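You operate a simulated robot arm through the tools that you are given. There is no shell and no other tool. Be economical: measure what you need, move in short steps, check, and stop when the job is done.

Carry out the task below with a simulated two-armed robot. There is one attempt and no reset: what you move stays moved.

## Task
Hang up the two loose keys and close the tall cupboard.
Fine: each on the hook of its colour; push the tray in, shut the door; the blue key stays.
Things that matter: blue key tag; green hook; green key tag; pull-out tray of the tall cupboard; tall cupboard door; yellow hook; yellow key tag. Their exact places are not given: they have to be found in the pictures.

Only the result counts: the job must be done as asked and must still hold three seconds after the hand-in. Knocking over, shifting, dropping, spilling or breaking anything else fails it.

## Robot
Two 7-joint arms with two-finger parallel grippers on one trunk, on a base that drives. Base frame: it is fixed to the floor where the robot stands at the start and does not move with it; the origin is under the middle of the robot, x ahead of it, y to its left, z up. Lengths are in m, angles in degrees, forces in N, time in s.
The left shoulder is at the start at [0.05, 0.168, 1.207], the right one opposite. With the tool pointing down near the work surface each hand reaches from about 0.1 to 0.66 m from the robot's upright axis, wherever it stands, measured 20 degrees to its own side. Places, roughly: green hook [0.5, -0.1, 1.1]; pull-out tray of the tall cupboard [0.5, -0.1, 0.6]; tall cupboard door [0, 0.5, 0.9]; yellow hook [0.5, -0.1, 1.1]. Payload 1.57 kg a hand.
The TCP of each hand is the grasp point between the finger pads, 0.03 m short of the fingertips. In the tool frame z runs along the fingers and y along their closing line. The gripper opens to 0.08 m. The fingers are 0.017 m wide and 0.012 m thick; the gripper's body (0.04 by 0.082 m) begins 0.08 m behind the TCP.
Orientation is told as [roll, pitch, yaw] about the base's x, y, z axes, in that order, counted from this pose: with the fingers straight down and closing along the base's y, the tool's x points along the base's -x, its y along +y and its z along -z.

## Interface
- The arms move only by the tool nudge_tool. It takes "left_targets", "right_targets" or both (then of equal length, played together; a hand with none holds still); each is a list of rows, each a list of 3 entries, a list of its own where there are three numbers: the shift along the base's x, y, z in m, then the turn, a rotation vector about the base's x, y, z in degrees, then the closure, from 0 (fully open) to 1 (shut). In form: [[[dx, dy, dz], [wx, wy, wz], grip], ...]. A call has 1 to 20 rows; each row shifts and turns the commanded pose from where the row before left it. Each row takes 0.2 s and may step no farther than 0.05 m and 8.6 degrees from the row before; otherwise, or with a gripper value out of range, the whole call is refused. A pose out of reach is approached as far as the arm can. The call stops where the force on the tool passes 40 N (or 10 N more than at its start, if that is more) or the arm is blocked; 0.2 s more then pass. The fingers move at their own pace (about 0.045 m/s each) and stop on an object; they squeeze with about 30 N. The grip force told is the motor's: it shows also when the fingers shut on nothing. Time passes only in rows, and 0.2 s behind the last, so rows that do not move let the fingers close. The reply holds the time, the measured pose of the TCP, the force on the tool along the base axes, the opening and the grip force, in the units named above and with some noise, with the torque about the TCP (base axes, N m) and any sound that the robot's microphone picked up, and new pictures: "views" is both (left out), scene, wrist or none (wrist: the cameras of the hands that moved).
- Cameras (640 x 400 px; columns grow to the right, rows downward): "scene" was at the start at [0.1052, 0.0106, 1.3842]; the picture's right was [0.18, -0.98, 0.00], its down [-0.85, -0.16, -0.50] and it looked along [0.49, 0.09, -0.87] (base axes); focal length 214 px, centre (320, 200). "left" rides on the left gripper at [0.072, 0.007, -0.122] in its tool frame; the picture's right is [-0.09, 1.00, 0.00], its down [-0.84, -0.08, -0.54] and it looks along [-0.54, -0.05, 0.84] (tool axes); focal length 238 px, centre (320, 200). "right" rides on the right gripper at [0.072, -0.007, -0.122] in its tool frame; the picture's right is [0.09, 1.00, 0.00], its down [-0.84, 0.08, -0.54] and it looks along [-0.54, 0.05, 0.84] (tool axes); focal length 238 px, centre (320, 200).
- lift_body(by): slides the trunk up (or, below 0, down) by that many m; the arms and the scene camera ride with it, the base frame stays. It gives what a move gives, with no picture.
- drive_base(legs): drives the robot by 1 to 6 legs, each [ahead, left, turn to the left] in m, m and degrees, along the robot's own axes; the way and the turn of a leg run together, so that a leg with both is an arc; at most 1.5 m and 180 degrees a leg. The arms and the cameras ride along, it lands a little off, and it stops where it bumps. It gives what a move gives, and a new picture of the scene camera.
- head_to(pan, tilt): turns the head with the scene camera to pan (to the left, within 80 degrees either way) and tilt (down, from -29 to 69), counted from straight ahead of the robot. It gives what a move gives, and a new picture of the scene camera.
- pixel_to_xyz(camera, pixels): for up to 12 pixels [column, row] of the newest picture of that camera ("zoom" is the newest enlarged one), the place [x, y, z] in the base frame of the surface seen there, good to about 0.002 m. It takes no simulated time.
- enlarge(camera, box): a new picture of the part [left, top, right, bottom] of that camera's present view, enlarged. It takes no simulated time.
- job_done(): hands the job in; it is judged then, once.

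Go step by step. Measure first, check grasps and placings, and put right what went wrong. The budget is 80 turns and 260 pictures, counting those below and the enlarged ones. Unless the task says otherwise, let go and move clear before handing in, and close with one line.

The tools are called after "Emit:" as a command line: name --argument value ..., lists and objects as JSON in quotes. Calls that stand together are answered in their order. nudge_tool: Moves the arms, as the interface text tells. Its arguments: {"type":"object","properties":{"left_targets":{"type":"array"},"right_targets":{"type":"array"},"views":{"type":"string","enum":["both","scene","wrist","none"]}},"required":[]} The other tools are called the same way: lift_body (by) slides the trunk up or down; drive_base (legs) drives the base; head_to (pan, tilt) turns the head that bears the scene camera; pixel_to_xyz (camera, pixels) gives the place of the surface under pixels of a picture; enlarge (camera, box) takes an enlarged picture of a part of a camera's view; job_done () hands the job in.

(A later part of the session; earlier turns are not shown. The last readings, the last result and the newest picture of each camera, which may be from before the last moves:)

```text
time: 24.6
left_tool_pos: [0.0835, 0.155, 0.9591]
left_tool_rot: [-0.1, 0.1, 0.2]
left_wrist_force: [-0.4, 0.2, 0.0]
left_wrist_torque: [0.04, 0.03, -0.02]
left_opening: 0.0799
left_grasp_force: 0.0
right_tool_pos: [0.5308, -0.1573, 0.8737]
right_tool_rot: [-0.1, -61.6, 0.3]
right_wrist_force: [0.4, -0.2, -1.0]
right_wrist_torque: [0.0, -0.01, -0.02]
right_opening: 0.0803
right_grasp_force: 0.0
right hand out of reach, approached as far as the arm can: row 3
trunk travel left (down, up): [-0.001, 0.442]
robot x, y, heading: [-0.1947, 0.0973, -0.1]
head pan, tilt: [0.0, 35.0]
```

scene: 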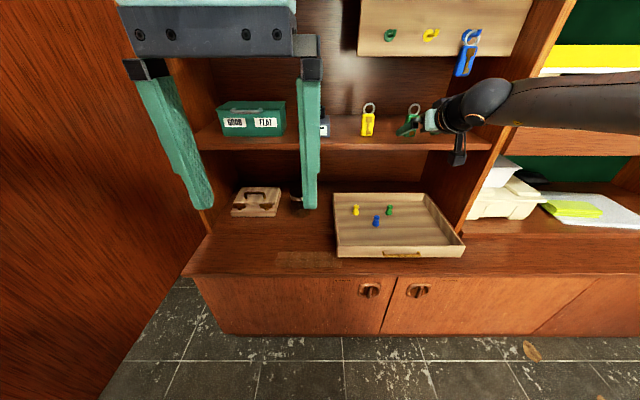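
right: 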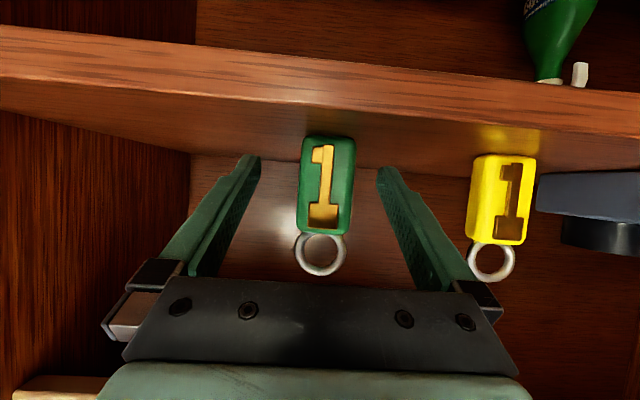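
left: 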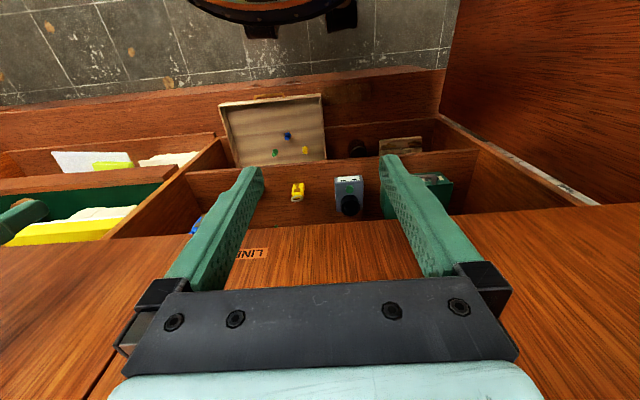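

The arm is at full stretch here (x 0.531, y −0.157). I pull the hand back and bring the base 0.1 m forward.

Emit:
nudge_tool --right_targets '[[[-0.045, 0, 0], [0, 0, 0], 0], [[-0.045, 0.002, 0], [0, 0, 0], 0], [[-0.045, 0.002, 0.005], [0, 0, 0], 0], [[-0.02, 0, 0], [0, 0, 0], 0]]' --views "none"

Emit:
drive_base --legs '[[0.1, 0, 0]]'

```text
time: 25.6
left_tool_pos: [0.0829, 0.1547, 0.9598]
left_tool_rot: [-0.2, 0.0, 0.3]
left_wrist_force: [-0.5, -0.1, -0.6]
left_wrist_torque: [-0.01, 0.05, -0.01]
left_opening: 0.0802
left_grasp_force: 0.0
right_tool_pos: [0.3741, -0.1531, 0.8779]
right_tool_rot: [0.1, -61.5, 0.0]
right_wrist_force: [-0.8, 0.5, 0.4]
right_wrist_torque: [-0.01, -0.03, 0.0]
right_opening: 0.0804
right_grasp_force: 0.1
trunk travel left (down, up): [-0.001, 0.442]
robot x, y, heading: [-0.1976, 0.1029, 0.2]
head pan, tilt: [0.0, 35.0]
```

```text
time: 26.8
left_tool_pos: [0.1833, 0.155, 0.9598]
left_tool_rot: [0.0, 0.1, 0.2]
left_wrist_force: [0.5, 0.3, 0.5]
left_wrist_torque: [-0.02, -0.05, -0.03]
left_opening: 0.0801
left_grasp_force: 0.0
right_tool_pos: [0.4746, -0.1528, 0.8788]
right_tool_rot: [0.0, -61.7, 0.1]
right_wrist_force: [0.5, 0.2, 0.8]
right_wrist_torque: [0.0, -0.02, 0.03]
right_opening: 0.0798
right_grasp_force: 0.0
trunk travel left (down, up): [-0.001, 0.442]
robot x, y, heading: [-0.0929, 0.0982, 0.1]
head pan, tilt: [0.0, 35.0]
```

scene: 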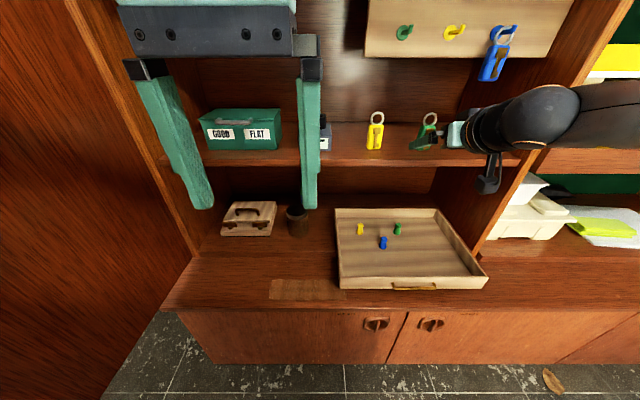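

Well aligned (y −0.153). Advance to x≈0.537 and close on the tag.

Emit:
nudge_tool --right_targets '[[[0.03, 0, -0.002], [0, 0, 0], 0], [[0.032, 0, -0.003], [0, 0, 0], 0], [[0, 0, 0], [0, 0, 0], 0.3], [[0, 0, 0], [0, 0, 0], 0.6], [[0, 0, 0], [0, 0, 0], 1], [[0, 0, 0], [0, 0, 0], 1], [[0, 0, 0], [0, 0, 0], 1]]'

```text
time: 28.4
left_tool_pos: [0.183, 0.1541, 0.959]
left_tool_rot: [-0.1, 0.1, 0.1]
left_wrist_force: [-0.7, 0.4, 0.0]
left_wrist_torque: [0.01, -0.03, -0.02]
left_opening: 0.0802
left_grasp_force: 0.0
right_tool_pos: [0.5364, -0.1523, 0.8734]
right_tool_rot: [0.0, -61.6, 0.1]
right_wrist_force: [0.5, 0.9, 0.7]
right_wrist_torque: [-0.02, -0.01, -0.02]
right_opening: 0.033
right_grasp_force: 30.0
trunk travel left (down, up): [-0.001, 0.442]
robot x, y, heading: [-0.0963, 0.0973, -0.1]
head pan, tilt: [0.0, 35.0]
```

scene: 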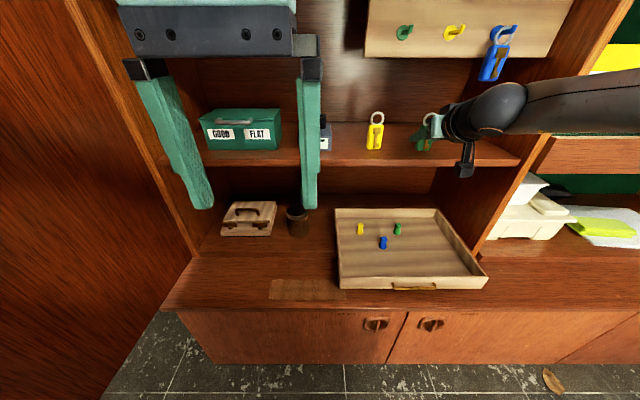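
right: 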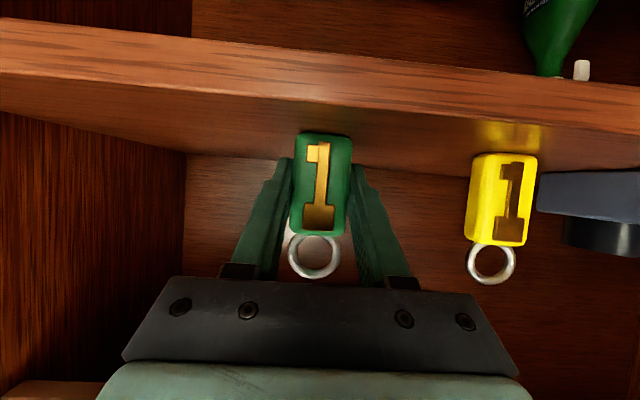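

Grasp holds (0.033 m, 30 N). Lift slightly, pull out, then rise towards the green hook's front.

Emit:
nudge_tool --right_targets '[[[0, 0, 0.015], [0, 0, 0], 1], [[-0.04, 0, 0.01], [0, 0, 0], 1], [[-0.035, 0, 0.01], [0, 0, 0], 1], [[0, 0.02, 0.04], [0, 0, 0], 1], [[0, 0.025, 0.04], [0, 0, 0], 1], [[0, 0.025, 0.03], [0, 0, 0], 1], [[0, 0.022, 0.013], [0, 0, 0], 1], [[0, 0, 0], [0, 0, 0], 1]]'

```text
time: 30.2
left_tool_pos: [0.1821, 0.1544, 0.9593]
left_tool_rot: [-0.2, 0.2, 0.2]
left_wrist_force: [-0.2, -0.2, -0.4]
left_wrist_torque: [0.01, 0.0, -0.03]
left_opening: 0.0799
left_grasp_force: 0.1
right_tool_pos: [0.462, -0.0627, 1.0305]
right_tool_rot: [0.0, -61.7, 0.0]
right_wrist_force: [1.7, 0.7, 0.0]
right_wrist_torque: [-0.01, 0.0, -0.01]
right_opening: 0.0332
right_grasp_force: 30.3
trunk travel left (down, up): [-0.001, 0.442]
robot x, y, heading: [-0.0953, 0.0978, 0.1]
head pan, tilt: [0.0, 35.0]
```

scene: 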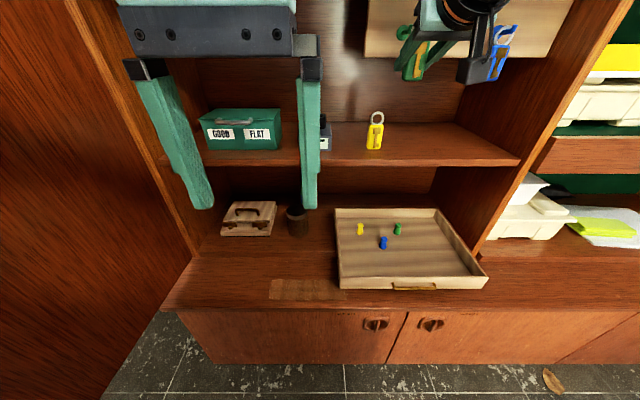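
right: 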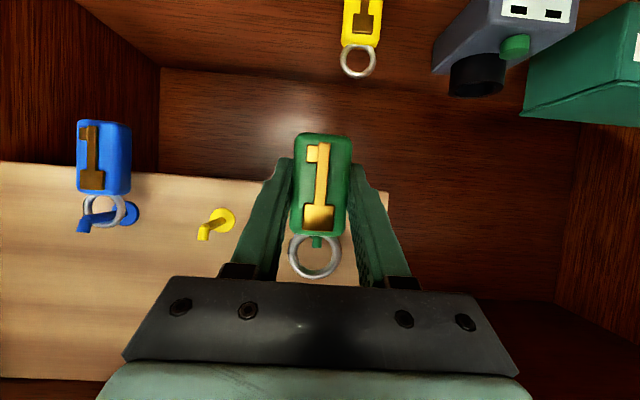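

The green peg shows through the ring at about (316,242). I measure ring and peg in detail.

Emit:
enlarge --camera "right" --box '[272, 215, 368, 285]'

Emit:
pixel_to_xyz --camera "right" --pixels '[[291, 258], [290, 254], [339, 258], [315, 277], [313, 279], [316, 242], [318, 247], [300, 220], [340, 220]]'

Emit:
head_to --pan -25 --tilt 5

```text
5.71 times, centred on (320, 250) of right
```

zoom: 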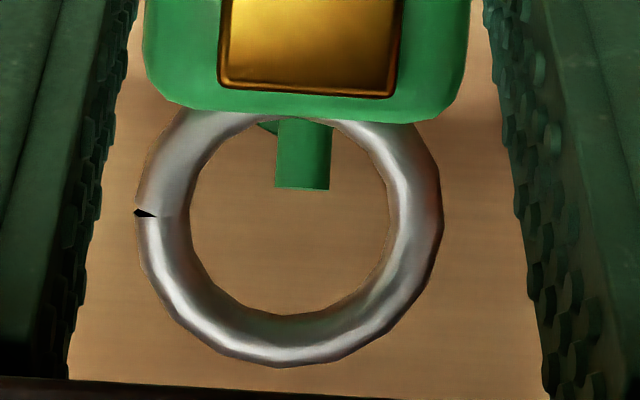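

```text
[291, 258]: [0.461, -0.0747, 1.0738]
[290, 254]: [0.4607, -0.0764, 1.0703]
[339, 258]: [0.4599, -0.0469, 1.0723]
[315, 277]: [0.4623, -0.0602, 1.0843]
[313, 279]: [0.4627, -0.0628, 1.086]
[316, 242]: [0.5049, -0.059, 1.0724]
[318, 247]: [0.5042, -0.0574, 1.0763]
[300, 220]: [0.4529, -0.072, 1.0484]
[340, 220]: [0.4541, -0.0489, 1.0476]
```

```text
time: 31.1
left_tool_pos: [0.1828, 0.1542, 0.9604]
left_tool_rot: [-0.1, 0.1, 0.4]
left_wrist_force: [-0.9, 1.1, 0.6]
left_wrist_torque: [0.03, 0.0, -0.01]
left_opening: 0.0801
left_grasp_force: 0.1
right_tool_pos: [0.4612, -0.0613, 1.0314]
right_tool_rot: [0.0, -61.6, 0.0]
right_wrist_force: [1.1, 0.8, -0.1]
right_wrist_torque: [0.01, 0.01, 0.05]
right_opening: 0.033
right_grasp_force: 30.5
trunk travel left (down, up): [-0.001, 0.442]
robot x, y, heading: [-0.0997, 0.1019, -0.0]
head pan, tilt: [-25.0, 5.0]
```

scene: 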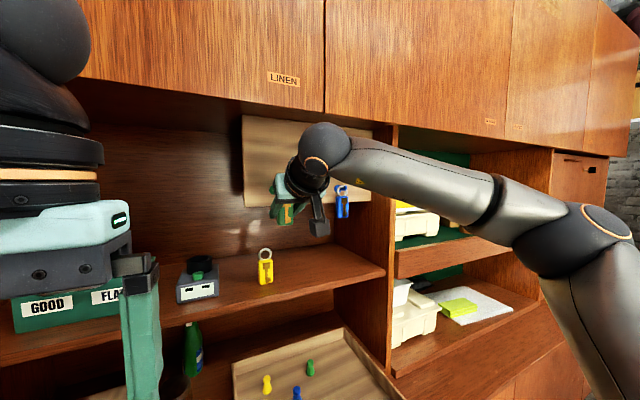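

Ring centre ≈(0.461,−0.061,1.0715); peg at y≈−0.059, needs centre ≈1.0735. Correct by +1.5 mm y, +2 mm z and advance to just before the tip.

Emit:
nudge_tool --right_targets '[[[0.015, 0.0015, 0.002], [0, 0, 0], 1], [[0.013, 0, 0], [0, 0, 0], 1], [[0, 0, 0], [0, 0, 0], 1]]' --views "wrist"

Emit:
enlarge --camera "right" --box '[272, 215, 368, 285]'

Emit:
pixel_to_xyz --camera "right" --pixels '[[291, 258], [290, 254], [339, 258], [315, 277], [313, 279], [317, 247], [317, 243]]'

```text
time: 31.9
left_tool_pos: [0.183, 0.1547, 0.9597]
left_tool_rot: [-0.1, 0.1, 0.2]
left_wrist_force: [-0.1, -0.3, 0.1]
left_wrist_torque: [0.01, -0.01, -0.01]
left_opening: 0.0801
left_grasp_force: 0.0
right_tool_pos: [0.4768, -0.0691, 1.0327]
right_tool_rot: [0.0, -61.5, 0.1]
right_wrist_force: [0.4, 0.4, -0.3]
right_wrist_torque: [0.02, -0.02, 0.01]
right_opening: 0.033
right_grasp_force: 30.1
right hand out of reach, approached as far as the arm can: row 1, 2
trunk travel left (down, up): [-0.001, 0.442]
robot x, y, heading: [-0.0953, 0.1002, 0.3]
head pan, tilt: [-25.0, 5.0]
```

right: 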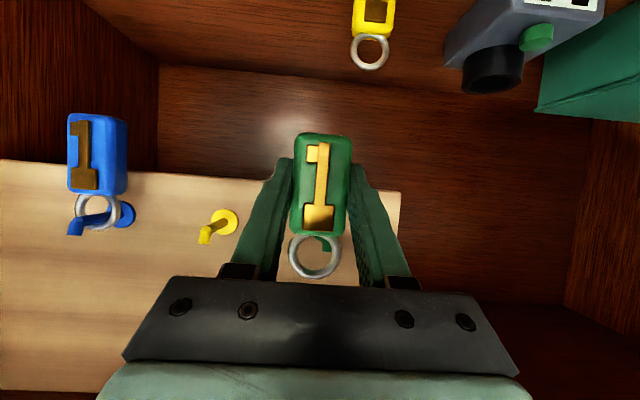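

```text
5.71 times, centred on (320, 250) of right
```

zoom: 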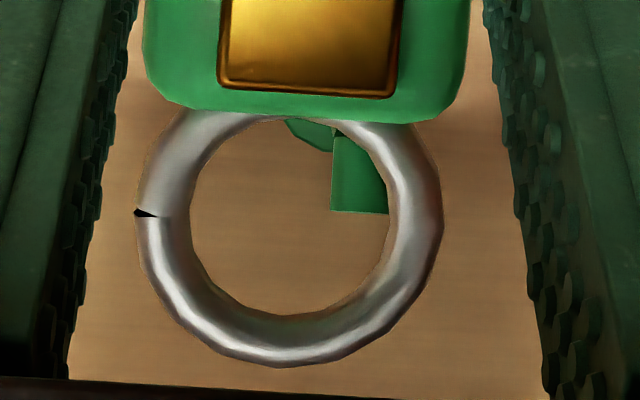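

```text
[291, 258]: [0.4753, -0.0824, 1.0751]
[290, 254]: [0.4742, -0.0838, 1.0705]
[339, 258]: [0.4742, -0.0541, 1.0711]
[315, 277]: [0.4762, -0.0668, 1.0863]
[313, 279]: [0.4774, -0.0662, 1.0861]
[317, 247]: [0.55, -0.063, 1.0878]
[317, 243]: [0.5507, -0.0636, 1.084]
```

The hand can't move left further in this posture (y stuck at −0.069). I back out, raise the trunk 0.15 m and come back at the same height for a more relaxed posture.

Emit:
nudge_tool --right_targets '[[[-0.04, 0, 0], [0, 0, 0], 1], [[-0.045, 0, 0], [0, 0, 0], 1], [[-0.045, 0, -0.02], [0, 0, 0], 1], [[0, 0, -0.045], [0, 0, 0], 1]]' --views "none"

Emit:
lift_body --by 0.15

Emit:
nudge_tool --right_targets '[[[0, 0.005, -0.042], [0, 0, 0], 1], [[0, 0.005, -0.043], [0, 0, 0], 1], [[0.035, 0, 0], [0, 0, 0], 1], [[0.04, 0, 0], [0, 0, 0], 1], [[0.04, 0, 0], [0, 0, 0], 1], [[0, 0, 0], [0, 0, 0], 1]]'

```text
time: 32.9
left_tool_pos: [0.1827, 0.1546, 0.9593]
left_tool_rot: [-0.1, 0.1, 0.3]
left_wrist_force: [-0.5, 0.6, 0.0]
left_wrist_torque: [0.0, 0.0, -0.01]
left_opening: 0.0801
left_grasp_force: 0.2
right_tool_pos: [0.3459, -0.0696, 0.9662]
right_tool_rot: [0.2, -61.7, 0.0]
right_wrist_force: [0.5, 0.1, -0.1]
right_wrist_torque: [0.02, -0.02, 0.0]
right_opening: 0.0331
right_grasp_force: 30.0
trunk travel left (down, up): [-0.001, 0.442]
robot x, y, heading: [-0.0944, 0.1004, 0.0]
head pan, tilt: [-25.0, 5.0]
```

```text
time: 34.7
left_tool_pos: [0.1835, 0.1536, 1.1106]
left_tool_rot: [-0.2, 0.1, 0.2]
left_wrist_force: [0.5, -0.6, 0.8]
left_wrist_torque: [0.01, 0.01, -0.02]
left_opening: 0.08
left_grasp_force: 0.1
right_tool_pos: [0.3471, -0.0684, 1.1165]
right_tool_rot: [0.0, -61.6, 0.1]
right_wrist_force: [-0.6, 0.6, -0.2]
right_wrist_torque: [0.03, -0.05, 0.0]
right_opening: 0.033
right_grasp_force: 29.9
trunk travel left (down, up): [-0.151, 0.292]
robot x, y, heading: [-0.0975, 0.1044, -0.2]
head pan, tilt: [-25.0, 5.0]
```

```text
time: 36.1
left_tool_pos: [0.1833, 0.1547, 1.1093]
left_tool_rot: [0.0, 0.1, 0.2]
left_wrist_force: [-0.1, 0.2, -0.1]
left_wrist_torque: [-0.01, 0.01, 0.0]
left_opening: 0.0799
left_grasp_force: 0.0
right_tool_pos: [0.4628, -0.0584, 1.0329]
right_tool_rot: [-0.1, -61.7, 0.2]
right_wrist_force: [0.3, 0.3, 0.0]
right_wrist_torque: [0.01, 0.0, 0.0]
right_opening: 0.033
right_grasp_force: 29.9
trunk travel left (down, up): [-0.151, 0.292]
robot x, y, heading: [-0.0974, 0.0969, 0.2]
head pan, tilt: [-25.0, 5.0]
```

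scene: 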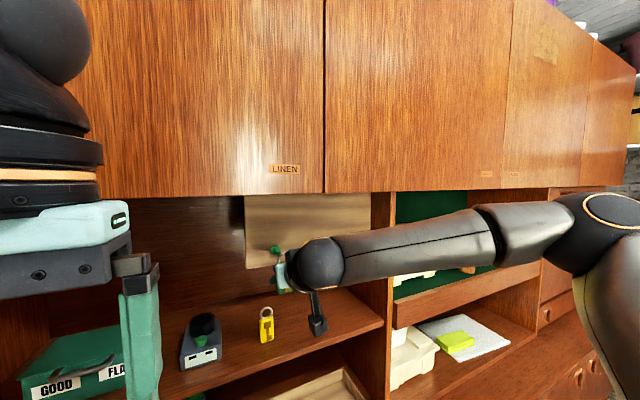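
right: 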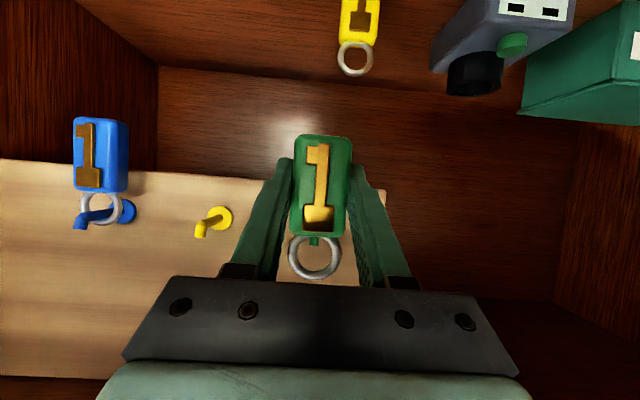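

Now the pose is free. Check the alignment again.

Emit:
enlarge --camera "right" --box '[272, 215, 368, 275]'

Emit:
pixel_to_xyz --camera "right" --pixels '[[291, 258], [290, 254], [339, 258], [315, 278], [313, 279], [314, 243], [314, 240], [312, 242]]'

```text
6.67 times, centred on (320, 245) of right
```

zoom: 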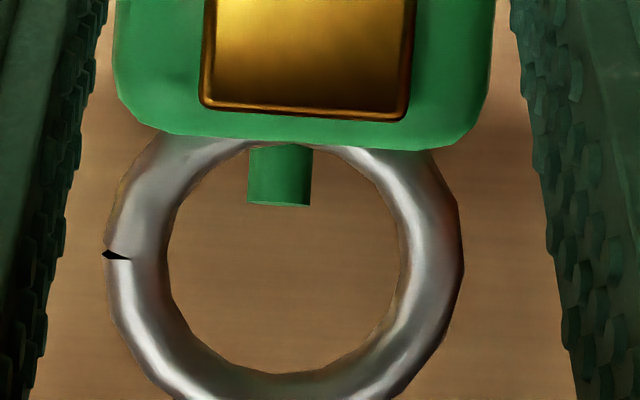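

```text
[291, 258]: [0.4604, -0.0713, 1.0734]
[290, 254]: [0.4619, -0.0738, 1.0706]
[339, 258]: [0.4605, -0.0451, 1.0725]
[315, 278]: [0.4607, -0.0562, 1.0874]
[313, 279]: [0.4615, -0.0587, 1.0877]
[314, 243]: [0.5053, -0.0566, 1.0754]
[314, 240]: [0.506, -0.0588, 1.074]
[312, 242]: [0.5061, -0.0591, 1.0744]
```

Ring centre y≈−0.0585 vs peg ≈−0.0595: aligned. Raise 1.5 mm and thread forward 0.06 m.

Emit:
nudge_tool --right_targets '[[[0.015, -0.001, 0.0015], [0, 0, 0], 1], [[0.015, 0, 0], [0, 0, 0], 1], [[0.015, 0, 0], [0, 0, 0], 1], [[0.015, 0, 0], [0, 0, 0], 1], [[0, 0, 0], [0, 0, 0], 1]]'

Emit:
enlarge --camera "right" --box '[272, 215, 368, 275]'

```text
time: 37.3
left_tool_pos: [0.1833, 0.1552, 1.1104]
left_tool_rot: [-0.1, 0.1, 0.2]
left_wrist_force: [-0.1, -0.6, -0.4]
left_wrist_torque: [0.0, 0.01, 0.03]
left_opening: 0.0803
left_grasp_force: 0.1
right_tool_pos: [0.5216, -0.0612, 1.0336]
right_tool_rot: [-0.1, -61.6, 0.1]
right_wrist_force: [1.2, 0.6, -0.5]
right_wrist_torque: [0.01, 0.0, 0.02]
right_opening: 0.033
right_grasp_force: 30.2
trunk travel left (down, up): [-0.151, 0.292]
robot x, y, heading: [-0.0974, 0.1044, -0.0]
head pan, tilt: [-25.0, 5.0]
```

scene: 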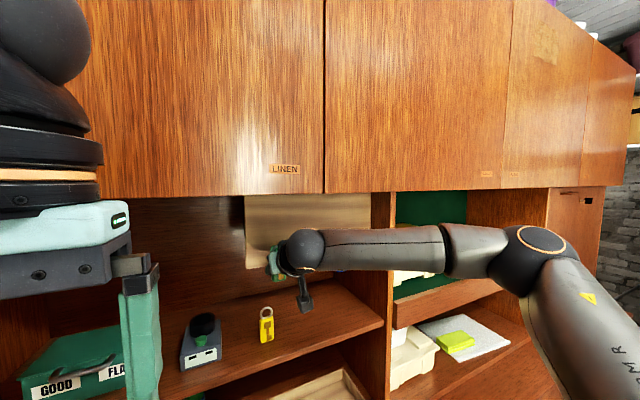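
right: 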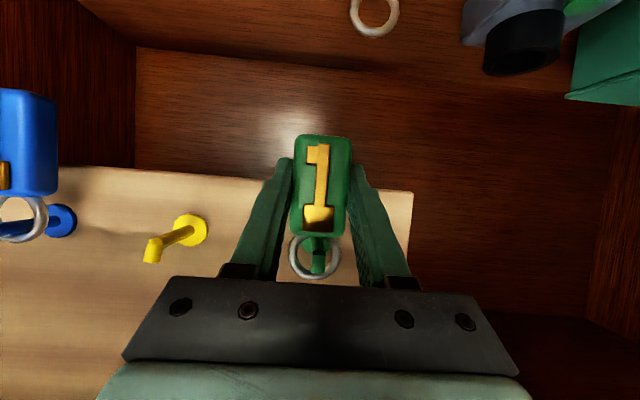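

```text
6.67 times, centred on (320, 245) of right
```

zoom: 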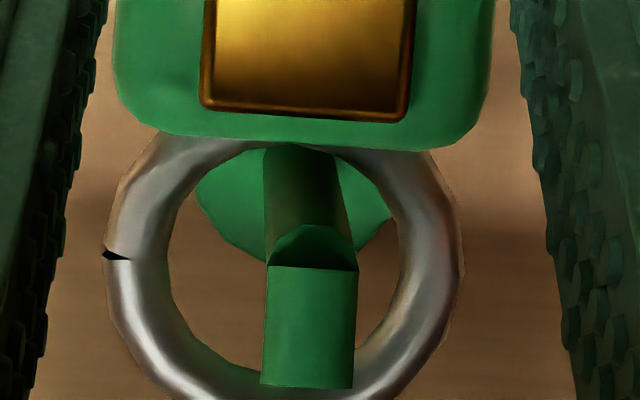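

The ring is threaded over the tip (tip now in front of the ring). Lower 11 mm to rest on the peg.

Emit:
nudge_tool --right_targets '[[[0, 0, -0.004], [0, 0, 0], 1], [[0, 0, -0.004], [0, 0, 0], 1], [[0, 0, -0.003], [0, 0, 0], 1], [[0, 0, 0], [0, 0, 0], 1]]' --views "wrist"

Emit:
enlarge --camera "right" --box '[272, 215, 368, 275]'

```text
time: 38.3
left_tool_pos: [0.1832, 0.1544, 1.1111]
left_tool_rot: [-0.1, 0.0, 0.2]
left_wrist_force: [0.9, 0.9, 0.0]
left_wrist_torque: [0.03, -0.02, 0.01]
left_opening: 0.0801
left_grasp_force: 0.1
right_tool_pos: [0.5208, -0.0602, 1.0238]
right_tool_rot: [0.0, -61.8, 0.2]
right_wrist_force: [0.0, 1.1, 4.6]
right_wrist_torque: [-0.04, 0.07, 0.02]
right_opening: 0.0329
right_grasp_force: 29.6
trunk travel left (down, up): [-0.151, 0.292]
robot x, y, heading: [-0.0966, 0.0997, 0.1]
head pan, tilt: [-25.0, 5.0]
```

right: 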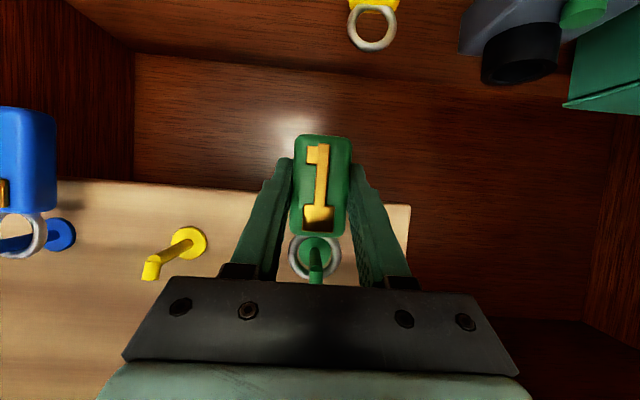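

```text
6.67 times, centred on (320, 245) of right
```

zoom: 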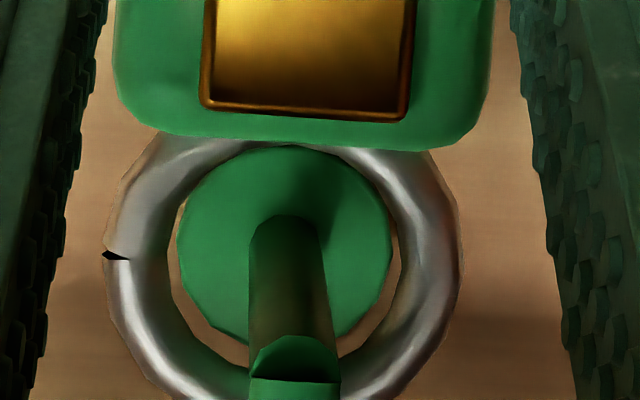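

Contact: 4.6 N upward, the ring rests on the peg. Now I open gently and check before retreating.

Emit:
nudge_tool --right_targets '[[[0, 0, 0], [0, 0, 0], 0.45], [[0, 0, 0], [0, 0, 0], 0.35], [[0, 0, 0], [0, 0, 0], 0.25], [[0, 0, 0], [0, 0, 0], 0.25]]' --views "wrist"

```text
time: 39.3
left_tool_pos: [0.1836, 0.1537, 1.1109]
left_tool_rot: [-0.1, 0.1, 0.2]
left_wrist_force: [-0.4, 0.7, 0.1]
left_wrist_torque: [-0.01, -0.01, -0.03]
left_opening: 0.0799
left_grasp_force: 0.0
right_tool_pos: [0.5211, -0.0596, 1.0222]
right_tool_rot: [0.1, -61.6, 0.1]
right_wrist_force: [-0.3, 0.6, 0.2]
right_wrist_torque: [0.0, -0.01, 0.01]
right_opening: 0.0597
right_grasp_force: 0.1
trunk travel left (down, up): [-0.151, 0.292]
robot x, y, heading: [-0.0949, 0.1043, 0.2]
head pan, tilt: [-25.0, 5.0]
```

right: 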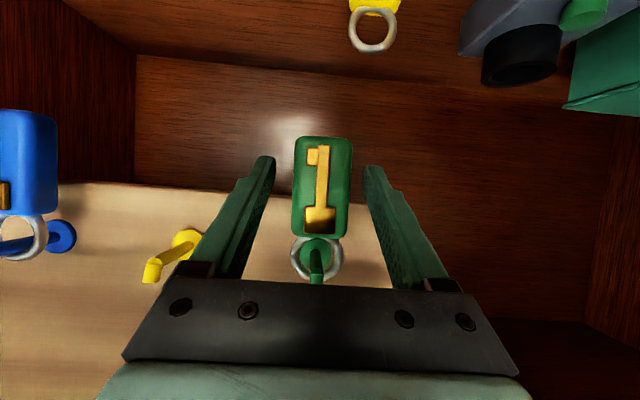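

The green key hangs free. Retreat straight back, then go down towards the yellow key.

Emit:
nudge_tool --right_targets '[[[-0.03, 0, 0], [0, 0, 0], 0.25], [[-0.045, 0, 0], [0, 0, 0], 0.25], [[-0.045, 0, 0], [0, 0, 0], 0.1], [[0, 0.008, -0.04], [0, 0, 0], 0.0], [[0, 0.008, -0.04], [0, 0, 0], 0.0], [[0, 0.008, -0.04], [0, 0, 0], 0.0], [[0, 0.002, -0.025], [0, 0, 0], 0.0], [[0, 0, 0], [0, 0, 0], 0.0]]'

```text
time: 41.1
left_tool_pos: [0.1836, 0.1557, 1.11]
left_tool_rot: [-0.2, 0.1, 0.3]
left_wrist_force: [-0.3, 0.0, 0.7]
left_wrist_torque: [0.01, -0.01, -0.02]
left_opening: 0.0798
left_grasp_force: 0.0
right_tool_pos: [0.4014, -0.0333, 0.8771]
right_tool_rot: [-0.1, -61.7, 0.0]
right_wrist_force: [0.3, -0.6, 0.5]
right_wrist_torque: [0.0, -0.03, 0.01]
right_opening: 0.0798
right_grasp_force: 0.1
trunk travel left (down, up): [-0.151, 0.292]
robot x, y, heading: [-0.0957, 0.1026, -0.1]
head pan, tilt: [-25.0, 5.0]
```

scene: 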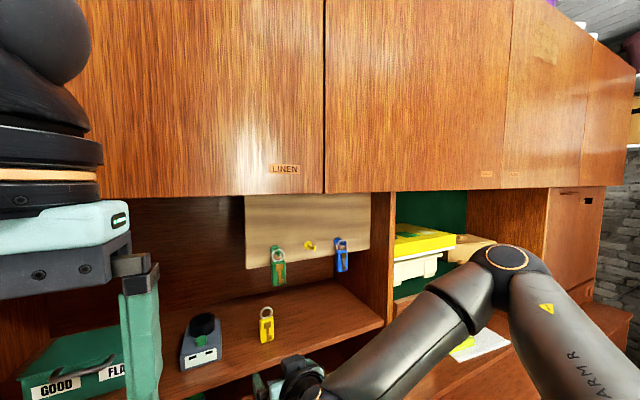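
right: 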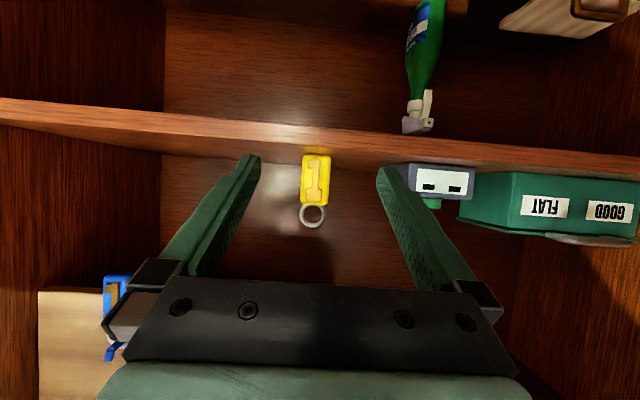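

Green hangs well at (278,265), and the pose reaches. Yellow is centred at (315,185); approach and close.

Emit:
nudge_tool --right_targets '[[[0.045, -0.0005, 0], [0, 0, 0], 0], [[0.045, 0, -0.001], [0, 0, 0], 0], [[0.03, 0, -0.001], [0, 0, 0], 0], [[0.022, 0, -0.001], [0, 0, 0], 0], [[0, 0, 0], [0, 0, 0], 0], [[0, 0, 0], [0, 0, 0], 0.3]]' --views "wrist"

```text
time: 42.5
left_tool_pos: [0.1829, 0.1546, 1.1099]
left_tool_rot: [-0.1, 0.1, 0.2]
left_wrist_force: [0.4, -0.1, -0.4]
left_wrist_torque: [-0.01, 0.02, -0.03]
left_opening: 0.0797
left_grasp_force: 0.0
right_tool_pos: [0.5303, -0.0554, 0.8836]
right_tool_rot: [0.0, -61.6, 0.1]
right_wrist_force: [-0.3, -0.2, 0.1]
right_wrist_torque: [-0.03, -0.01, 0.01]
right_opening: 0.0559
right_grasp_force: 0.2
right hand out of reach, approached as far as the arm can: row 3, 4
trunk travel left (down, up): [-0.151, 0.292]
robot x, y, heading: [-0.0986, 0.1025, -0.1]
head pan, tilt: [-25.0, 5.0]
```

right: 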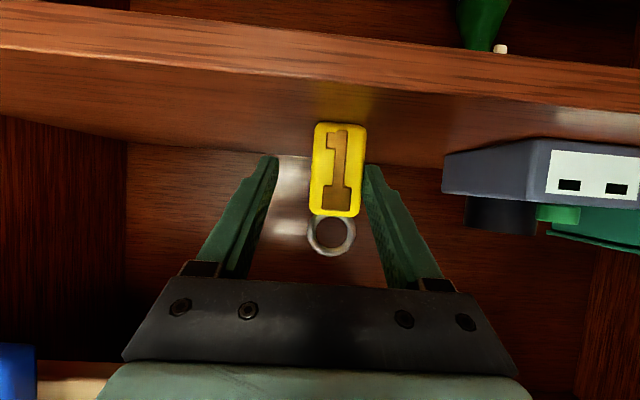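

The arm drifted to y −0.055 at its reach limit; the tag is untouched between the fingers. Open, back out, bring the base 0.08 m forward and lower the trunk 0.07 m.

Emit:
nudge_tool --right_targets '[[[0, 0.003, 0], [0, 0, 0], 0.1], [[0, 0, 0], [0, 0, 0], 0], [[-0.04, 0, 0], [0, 0, 0], 0], [[-0.045, 0, 0], [0, 0, 0], 0], [[-0.045, 0, 0.02], [0, 0, 0], 0], [[-0.045, 0, 0.02], [0, 0, 0], 0], [[-0.03, 0, 0.02], [0, 0, 0], 0]]' --views "none"

Emit:
lift_body --by -0.07

Emit:
drive_base --legs '[[0.08, 0, 0]]'

```text
time: 44.1
left_tool_pos: [0.1836, 0.1544, 1.1097]
left_tool_rot: [0.1, 0.1, 0.2]
left_wrist_force: [-0.9, 0.0, 0.3]
left_wrist_torque: [0.02, 0.0, 0.02]
left_opening: 0.0799
left_grasp_force: 0.0
right_tool_pos: [0.3287, -0.0501, 0.9475]
right_tool_rot: [-0.2, -61.5, 0.1]
right_wrist_force: [-0.7, -0.6, -0.6]
right_wrist_torque: [-0.03, 0.03, 0.01]
right_opening: 0.0798
right_grasp_force: 0.0
right hand out of reach, approached as far as the arm can: row 7
trunk travel left (down, up): [-0.151, 0.292]
robot x, y, heading: [-0.0981, 0.1051, 0.1]
head pan, tilt: [-25.0, 5.0]
```

```text
time: 45.1
left_tool_pos: [0.1827, 0.1553, 1.0398]
left_tool_rot: [-0.2, 0.1, 0.1]
left_wrist_force: [0.9, 0.1, 0.5]
left_wrist_torque: [-0.03, 0.02, 0.01]
left_opening: 0.0799
left_grasp_force: 0.0
right_tool_pos: [0.3292, -0.0503, 0.8773]
right_tool_rot: [0.0, -61.5, 0.0]
right_wrist_force: [-0.2, -0.5, -0.1]
right_wrist_torque: [0.01, 0.01, 0.04]
right_opening: 0.0799
right_grasp_force: 0.1
trunk travel left (down, up): [-0.081, 0.362]
robot x, y, heading: [-0.0953, 0.0994, 0.2]
head pan, tilt: [-25.0, 5.0]
```

```text
time: 46.2
left_tool_pos: [0.2624, 0.1551, 1.0399]
left_tool_rot: [-0.1, 0.0, 0.3]
left_wrist_force: [0.1, -0.4, -0.9]
left_wrist_torque: [0.01, -0.03, 0.0]
left_opening: 0.0799
left_grasp_force: 0.1
right_tool_pos: [0.4099, -0.0494, 0.8777]
right_tool_rot: [-0.1, -61.5, 0.1]
right_wrist_force: [-0.2, 1.2, -1.1]
right_wrist_torque: [-0.02, -0.02, -0.01]
right_opening: 0.0798
right_grasp_force: 0.1
trunk travel left (down, up): [-0.081, 0.362]
robot x, y, heading: [-0.0204, 0.0993, 0.3]
head pan, tilt: [-25.0, 5.0]
```

scene: 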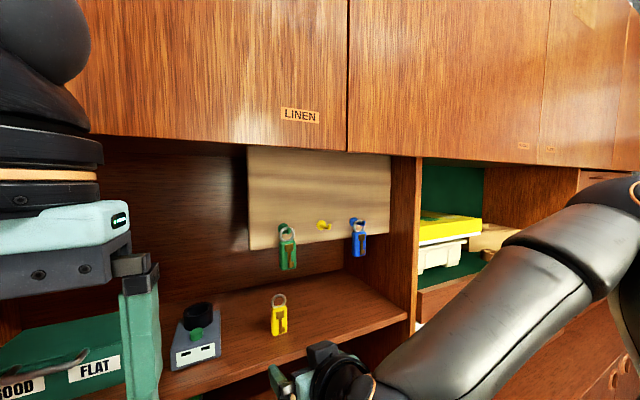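

Keys are undisturbed. Align to y=−0.034 and advance to x≈0.50 first.

Emit:
nudge_tool --right_targets '[[[0, 0.0155, 0], [0, 0, 0], 0], [[0.045, 0, 0], [0, 0, -0.2], 0], [[0.03, 0, 0], [0, 0, 0], 0], [[0, 0, 0], [0, 0, 0], 0]]' --views "wrist"

```text
time: 47.2
left_tool_pos: [0.2631, 0.1545, 1.0397]
left_tool_rot: [0.0, 0.0, 0.3]
left_wrist_force: [1.0, 0.0, 0.1]
left_wrist_torque: [0.02, 0.02, 0.02]
left_opening: 0.0802
left_grasp_force: 0.1
right_tool_pos: [0.4835, -0.0345, 0.8774]
right_tool_rot: [-0.1, -61.5, 0.1]
right_wrist_force: [0.3, 0.1, -0.3]
right_wrist_torque: [0.01, 0.01, 0.02]
right_opening: 0.0799
right_grasp_force: 0.0
trunk travel left (down, up): [-0.081, 0.362]
robot x, y, heading: [-0.0202, 0.1013, 0.3]
head pan, tilt: [-25.0, 5.0]
```

right: 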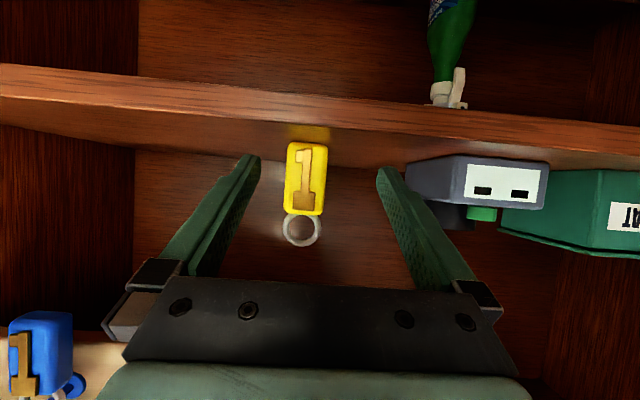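

The tag appears a bit left of centre (305); measure it again.

Emit:
pixel_to_xyz --camera "right" --pixels '[[289, 180], [304, 180], [322, 180], [289, 205], [321, 205], [285, 230], [318, 230]]'

Emit:
enlarge --camera "right" --box '[240, 130, 400, 250]'

```text
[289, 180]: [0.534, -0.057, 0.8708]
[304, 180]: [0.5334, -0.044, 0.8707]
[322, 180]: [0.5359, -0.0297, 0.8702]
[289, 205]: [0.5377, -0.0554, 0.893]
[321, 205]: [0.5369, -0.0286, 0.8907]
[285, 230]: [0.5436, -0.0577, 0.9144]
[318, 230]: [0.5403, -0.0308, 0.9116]
```

```text
3.33 times, centred on (320, 190) of right
```

zoom: 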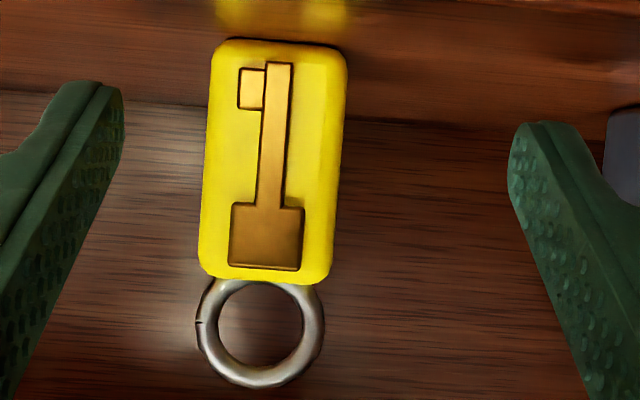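

The tag slid about 9 mm earlier (centre now y≈−0.043) but stands upright. Align to it, advance and close.

Emit:
nudge_tool --right_targets '[[[0, -0.0088, 0], [0, 0, 0], 0], [[0.03, 0, -0.002], [0, 0, 0], 0], [[0.028, 0, -0.002], [0, 0, 0], 0], [[0, 0, 0], [0, 0, 0], 0]]' --views "wrist"

```text
time: 48.2
left_tool_pos: [0.2629, 0.1565, 1.0409]
left_tool_rot: [-0.1, 0.1, 0.3]
left_wrist_force: [0.2, -0.4, 0.2]
left_wrist_torque: [0.0, 0.0, -0.02]
left_opening: 0.0803
left_grasp_force: 0.0
right_tool_pos: [0.542, -0.0427, 0.8737]
right_tool_rot: [-0.1, -61.7, 0.1]
right_wrist_force: [0.1, 0.0, -0.5]
right_wrist_torque: [-0.01, 0.01, -0.01]
right_opening: 0.08
right_grasp_force: 0.0
trunk travel left (down, up): [-0.081, 0.362]
robot x, y, heading: [-0.0162, 0.0991, 0.3]
head pan, tilt: [-25.0, 5.0]
```

right: 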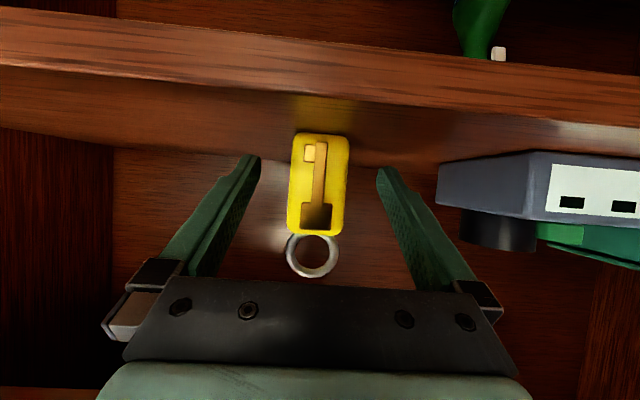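

Centred. Close, lift and pull out, then rise in front of the yellow hook.

Emit:
nudge_tool --right_targets '[[[0, 0, 0], [0, 0, 0], 0.4], [[0, 0, 0], [0, 0, 0], 0.8], [[0, 0, 0], [0, 0, 0], 1], [[0, 0, 0], [0, 0, 0], 1], [[0, 0, 0.015], [0, 0, 0], 1], [[-0.045, 0, 0.01], [0, 0, 0], 1], [[-0.045, -0.01, 0.01], [0, 0, 0], 1], [[0, -0.045, 0.015], [0, 0, 0], 1], [[0, -0.045, 0.015], [0, 0, 0], 1], [[0, -0.004, 0.045], [0, 0, 0], 1], [[0.005, 0, 0.045], [0, 0, 0], 1], [[0.005, 0, 0.003], [0, 0, 0], 1], [[0, 0, 0], [0, 0, 0], 1]]'

Emit:
enlarge --camera "right" --box '[272, 215, 368, 275]'

Emit:
pixel_to_xyz --camera "right" --pixels '[[291, 258], [290, 254], [339, 258], [315, 278], [313, 279], [314, 243], [314, 240], [312, 242]]'

```text
time: 51.0
left_tool_pos: [0.263, 0.1549, 1.0397]
left_tool_rot: [0.0, 0.1, 0.3]
left_wrist_force: [-0.3, -0.8, 0.3]
left_wrist_torque: [0.02, 0.01, -0.02]
left_opening: 0.0803
left_grasp_force: 0.0
right_tool_pos: [0.4617, -0.1476, 1.0322]
right_tool_rot: [0.0, -61.5, -0.1]
right_wrist_force: [-0.6, -1.0, -0.9]
right_wrist_torque: [0.04, -0.01, -0.01]
right_opening: 0.033
right_grasp_force: 30.2
trunk travel left (down, up): [-0.081, 0.362]
robot x, y, heading: [-0.0169, 0.0982, -0.0]
head pan, tilt: [-25.0, 5.0]
```

scene: 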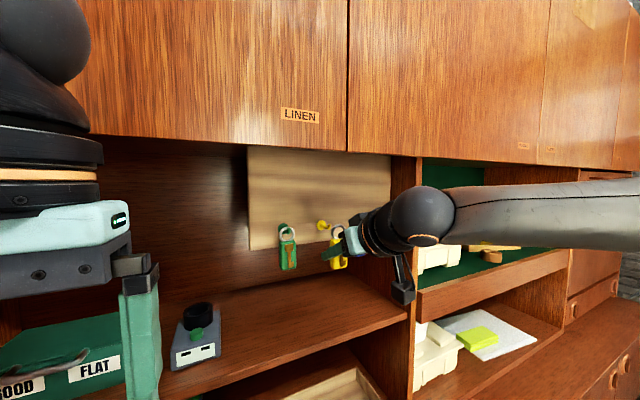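
right: 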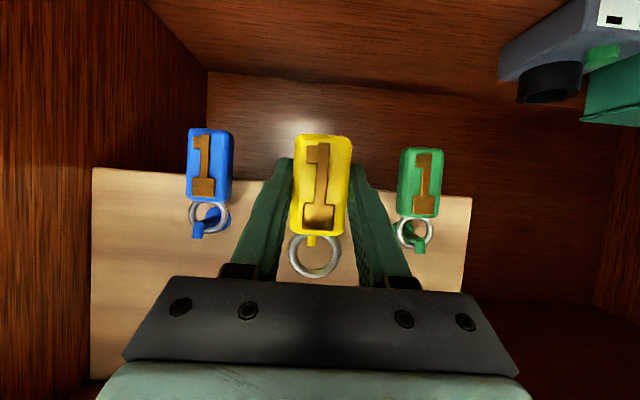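

```text
6.67 times, centred on (320, 245) of right
```

zoom: 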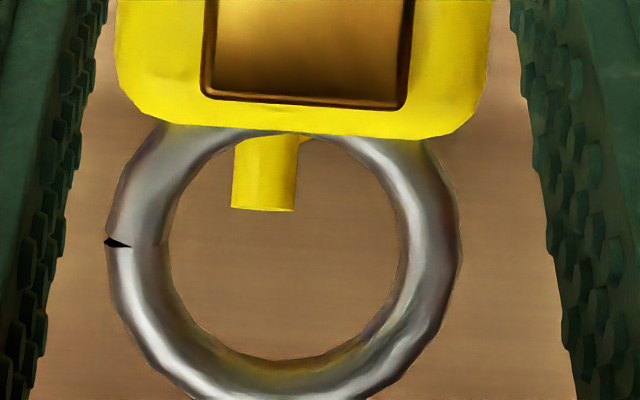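

```text
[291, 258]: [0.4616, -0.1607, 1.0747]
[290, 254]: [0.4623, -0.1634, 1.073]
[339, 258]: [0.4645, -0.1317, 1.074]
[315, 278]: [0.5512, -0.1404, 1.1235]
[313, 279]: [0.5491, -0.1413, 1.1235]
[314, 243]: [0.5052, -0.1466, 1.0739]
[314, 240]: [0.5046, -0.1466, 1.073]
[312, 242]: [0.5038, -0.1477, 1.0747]
```

Ring centre y≈−0.147, peg ≈−0.148/−0.149. Shift −2 mm y, +2.5 mm z and thread 0.06 m forward.

Emit:
nudge_tool --right_targets '[[[0.01, -0.002, 0.0025], [0, 0, 0], 1], [[0.018, 0, 0], [0, 0, 0], 1], [[0.016, 0, 0], [0, 0, 0], 1], [[0.015, 0, 0], [0, 0, 0], 1], [[0, 0, 0], [0, 0, 0], 1]]' --views "wrist"

Emit:
enlarge --camera "right" --box '[272, 215, 368, 275]'

```text
time: 52.2
left_tool_pos: [0.2616, 0.1559, 1.0399]
left_tool_rot: [-0.2, 0.1, 0.2]
left_wrist_force: [-0.8, -0.1, 0.2]
left_wrist_torque: [-0.02, -0.05, -0.02]
left_opening: 0.0799
left_grasp_force: 0.2
right_tool_pos: [0.5209, -0.1493, 1.0343]
right_tool_rot: [-0.1, -61.5, 0.1]
right_wrist_force: [0.4, 0.9, -0.7]
right_wrist_torque: [0.02, 0.01, 0.04]
right_opening: 0.033
right_grasp_force: 30.1
trunk travel left (down, up): [-0.081, 0.362]
robot x, y, heading: [-0.0175, 0.0997, -0.1]
head pan, tilt: [-25.0, 5.0]
```

right: 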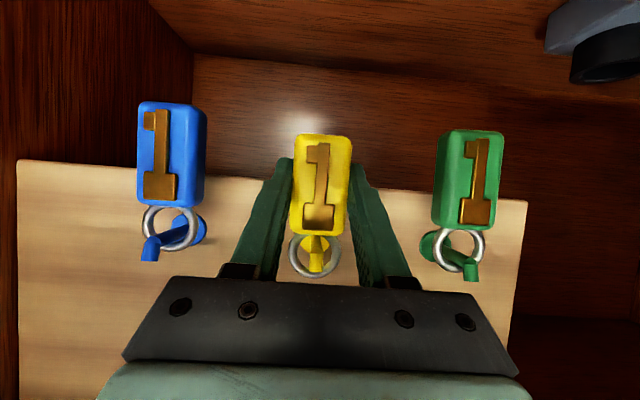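

```text
6.67 times, centred on (320, 245) of right
```

zoom: 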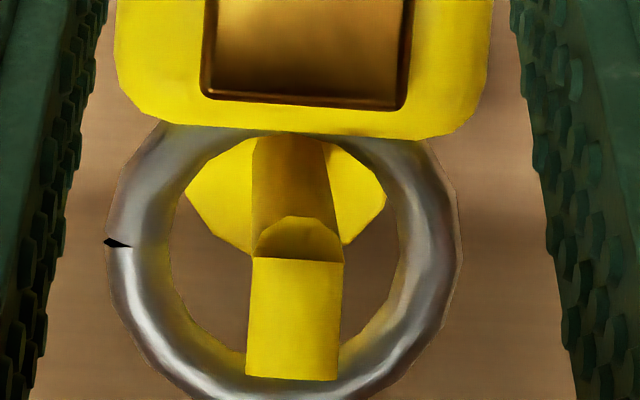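

Threaded cleanly. Lower ~11 mm until it rests, then open.

Emit:
nudge_tool --right_targets '[[[0, 0, -0.004], [0, 0, 0], 1], [[0, 0, -0.004], [0, 0, 0], 1], [[0, 0, -0.0035], [0, 0, 0], 1], [[0, 0, 0], [0, 0, 0], 1]]' --views "wrist"

Emit:
nudge_tool --right_targets '[[[0, 0, 0], [0, 0, 0], 0.45], [[0, 0, 0], [0, 0, 0], 0.35], [[0, 0, 0], [0, 0, 0], 0.3], [[0, 0, 0], [0, 0, 0], 0.3]]' --views "wrist"

```text
time: 53.2
left_tool_pos: [0.2612, 0.1544, 1.0397]
left_tool_rot: [-0.1, 0.0, 0.3]
left_wrist_force: [0.5, -0.1, -0.3]
left_wrist_torque: [0.01, -0.02, -0.02]
left_opening: 0.0801
left_grasp_force: 0.1
right_tool_pos: [0.5222, -0.1482, 1.0243]
right_tool_rot: [-0.1, -61.7, 0.1]
right_wrist_force: [2.1, 0.0, 5.7]
right_wrist_torque: [0.0, 0.07, -0.01]
right_opening: 0.0329
right_grasp_force: 30.2
trunk travel left (down, up): [-0.081, 0.362]
robot x, y, heading: [-0.0183, 0.0969, -0.0]
head pan, tilt: [-25.0, 5.0]
```

right: 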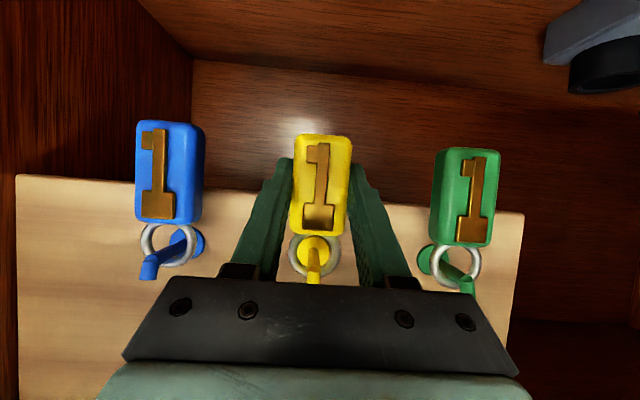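

```text
time: 54.2
left_tool_pos: [0.262, 0.1546, 1.0413]
left_tool_rot: [-0.1, 0.0, 0.3]
left_wrist_force: [-0.2, 0.0, 0.8]
left_wrist_torque: [-0.02, 0.01, 0.01]
left_opening: 0.08
left_grasp_force: 0.1
right_tool_pos: [0.5207, -0.1491, 1.0221]
right_tool_rot: [0.0, -61.4, 0.1]
right_wrist_force: [-0.2, -0.9, 1.1]
right_wrist_torque: [-0.01, 0.02, 0.01]
right_opening: 0.0561
right_grasp_force: 0.0
trunk travel left (down, up): [-0.081, 0.362]
robot x, y, heading: [-0.0186, 0.0997, 0.3]
head pan, tilt: [-25.0, 5.0]
```

right: 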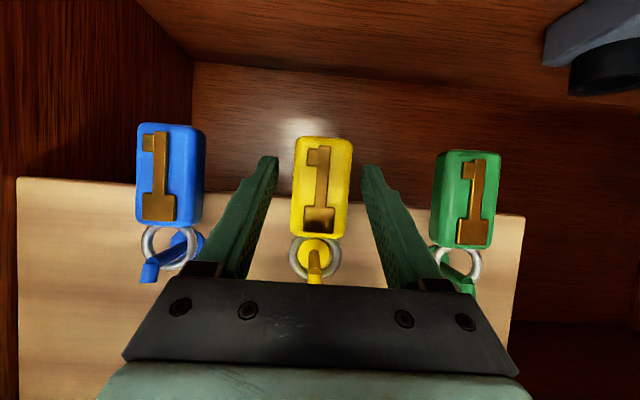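

Yellow hangs freely. Retreat straight back, then look at all hooks and the tray.

Emit:
nudge_tool --right_targets '[[[-0.03, 0, 0], [0, 0, 0], 0.3], [[-0.045, 0, 0], [0, 0, 0], 0.3], [[-0.045, 0, 0], [0, 0, 0], 0.5], [[-0.045, -0.02, 0], [0, 4, 0], 1], [[0, -0.045, 0], [0, 4, 0], 1], [[0, -0.045, 0], [0, 4, 0], 1]]' --views "none"

Emit:
head_to --pan -10 --tilt 40

```text
time: 55.6
left_tool_pos: [0.2622, 0.1546, 1.0405]
left_tool_rot: [-0.1, 0.1, 0.3]
left_wrist_force: [0.1, 1.0, -0.1]
left_wrist_torque: [0.01, 0.0, -0.01]
left_opening: 0.0799
left_grasp_force: 0.0
right_tool_pos: [0.356, -0.259, 1.022]
right_tool_rot: [0.0, -49.5, 0.0]
right_wrist_force: [-0.6, 0.4, -0.7]
right_wrist_torque: [-0.01, -0.05, 0.02]
right_opening: 0.0001
right_grasp_force: 16.1
trunk travel left (down, up): [-0.081, 0.362]
robot x, y, heading: [-0.0161, 0.1022, 0.3]
head pan, tilt: [-25.0, 5.0]
```

```text
time: 56.6
left_tool_pos: [0.2639, 0.155, 1.0407]
left_tool_rot: [-0.1, 0.1, 0.3]
left_wrist_force: [0.3, -0.3, -0.9]
left_wrist_torque: [-0.01, 0.02, -0.01]
left_opening: 0.0801
left_grasp_force: 0.1
right_tool_pos: [0.356, -0.2582, 1.0214]
right_tool_rot: [0.0, -49.4, -0.1]
right_wrist_force: [0.1, -1.1, -0.3]
right_wrist_torque: [0.0, -0.02, 0.0]
right_opening: 0.0
right_grasp_force: 21.3
trunk travel left (down, up): [-0.081, 0.362]
robot x, y, heading: [-0.0145, 0.1023, 0.1]
head pan, tilt: [-10.0, 40.0]
```

scene: 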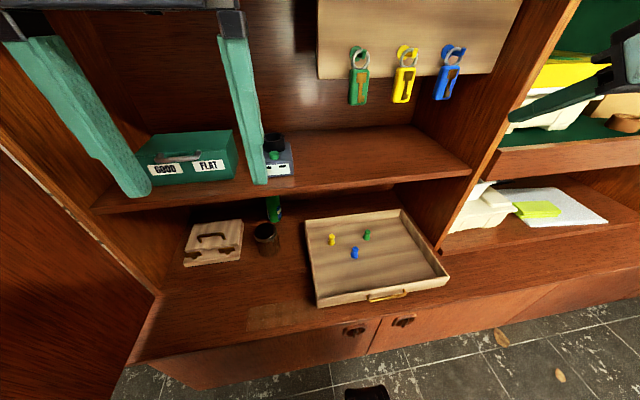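

All three keys hang on their colours. Measure the tray and its compartment.

Emit:
pixel_to_xyz --camera "scene" --pixels '[[318, 303], [446, 283], [350, 301], [388, 297], [404, 291], [308, 222], [397, 211], [390, 206], [443, 255], [425, 205], [360, 255], [350, 215]]'

Emit:
enlarge --camera "scene" --box '[280, 170, 480, 320]'

```text
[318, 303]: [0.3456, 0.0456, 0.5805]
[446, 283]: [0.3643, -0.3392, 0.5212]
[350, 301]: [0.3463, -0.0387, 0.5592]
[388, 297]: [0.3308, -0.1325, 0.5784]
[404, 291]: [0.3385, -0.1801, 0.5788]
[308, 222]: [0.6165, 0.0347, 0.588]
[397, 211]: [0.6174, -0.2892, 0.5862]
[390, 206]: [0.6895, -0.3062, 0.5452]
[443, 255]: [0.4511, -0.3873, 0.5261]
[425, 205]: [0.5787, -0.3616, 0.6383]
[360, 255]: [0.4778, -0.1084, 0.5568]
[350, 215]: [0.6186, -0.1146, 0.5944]
```

```text
2.67 times, centred on (380, 245) of scene
```

zoom: 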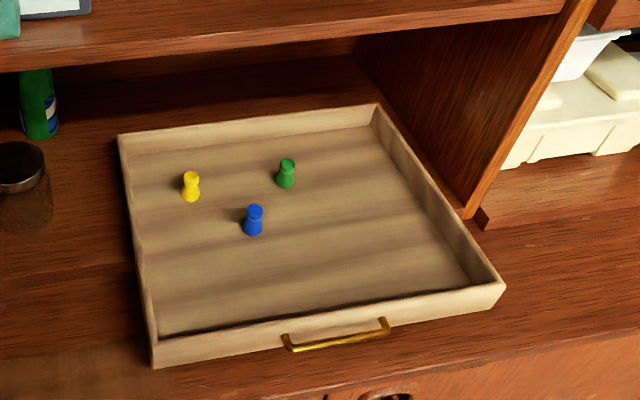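

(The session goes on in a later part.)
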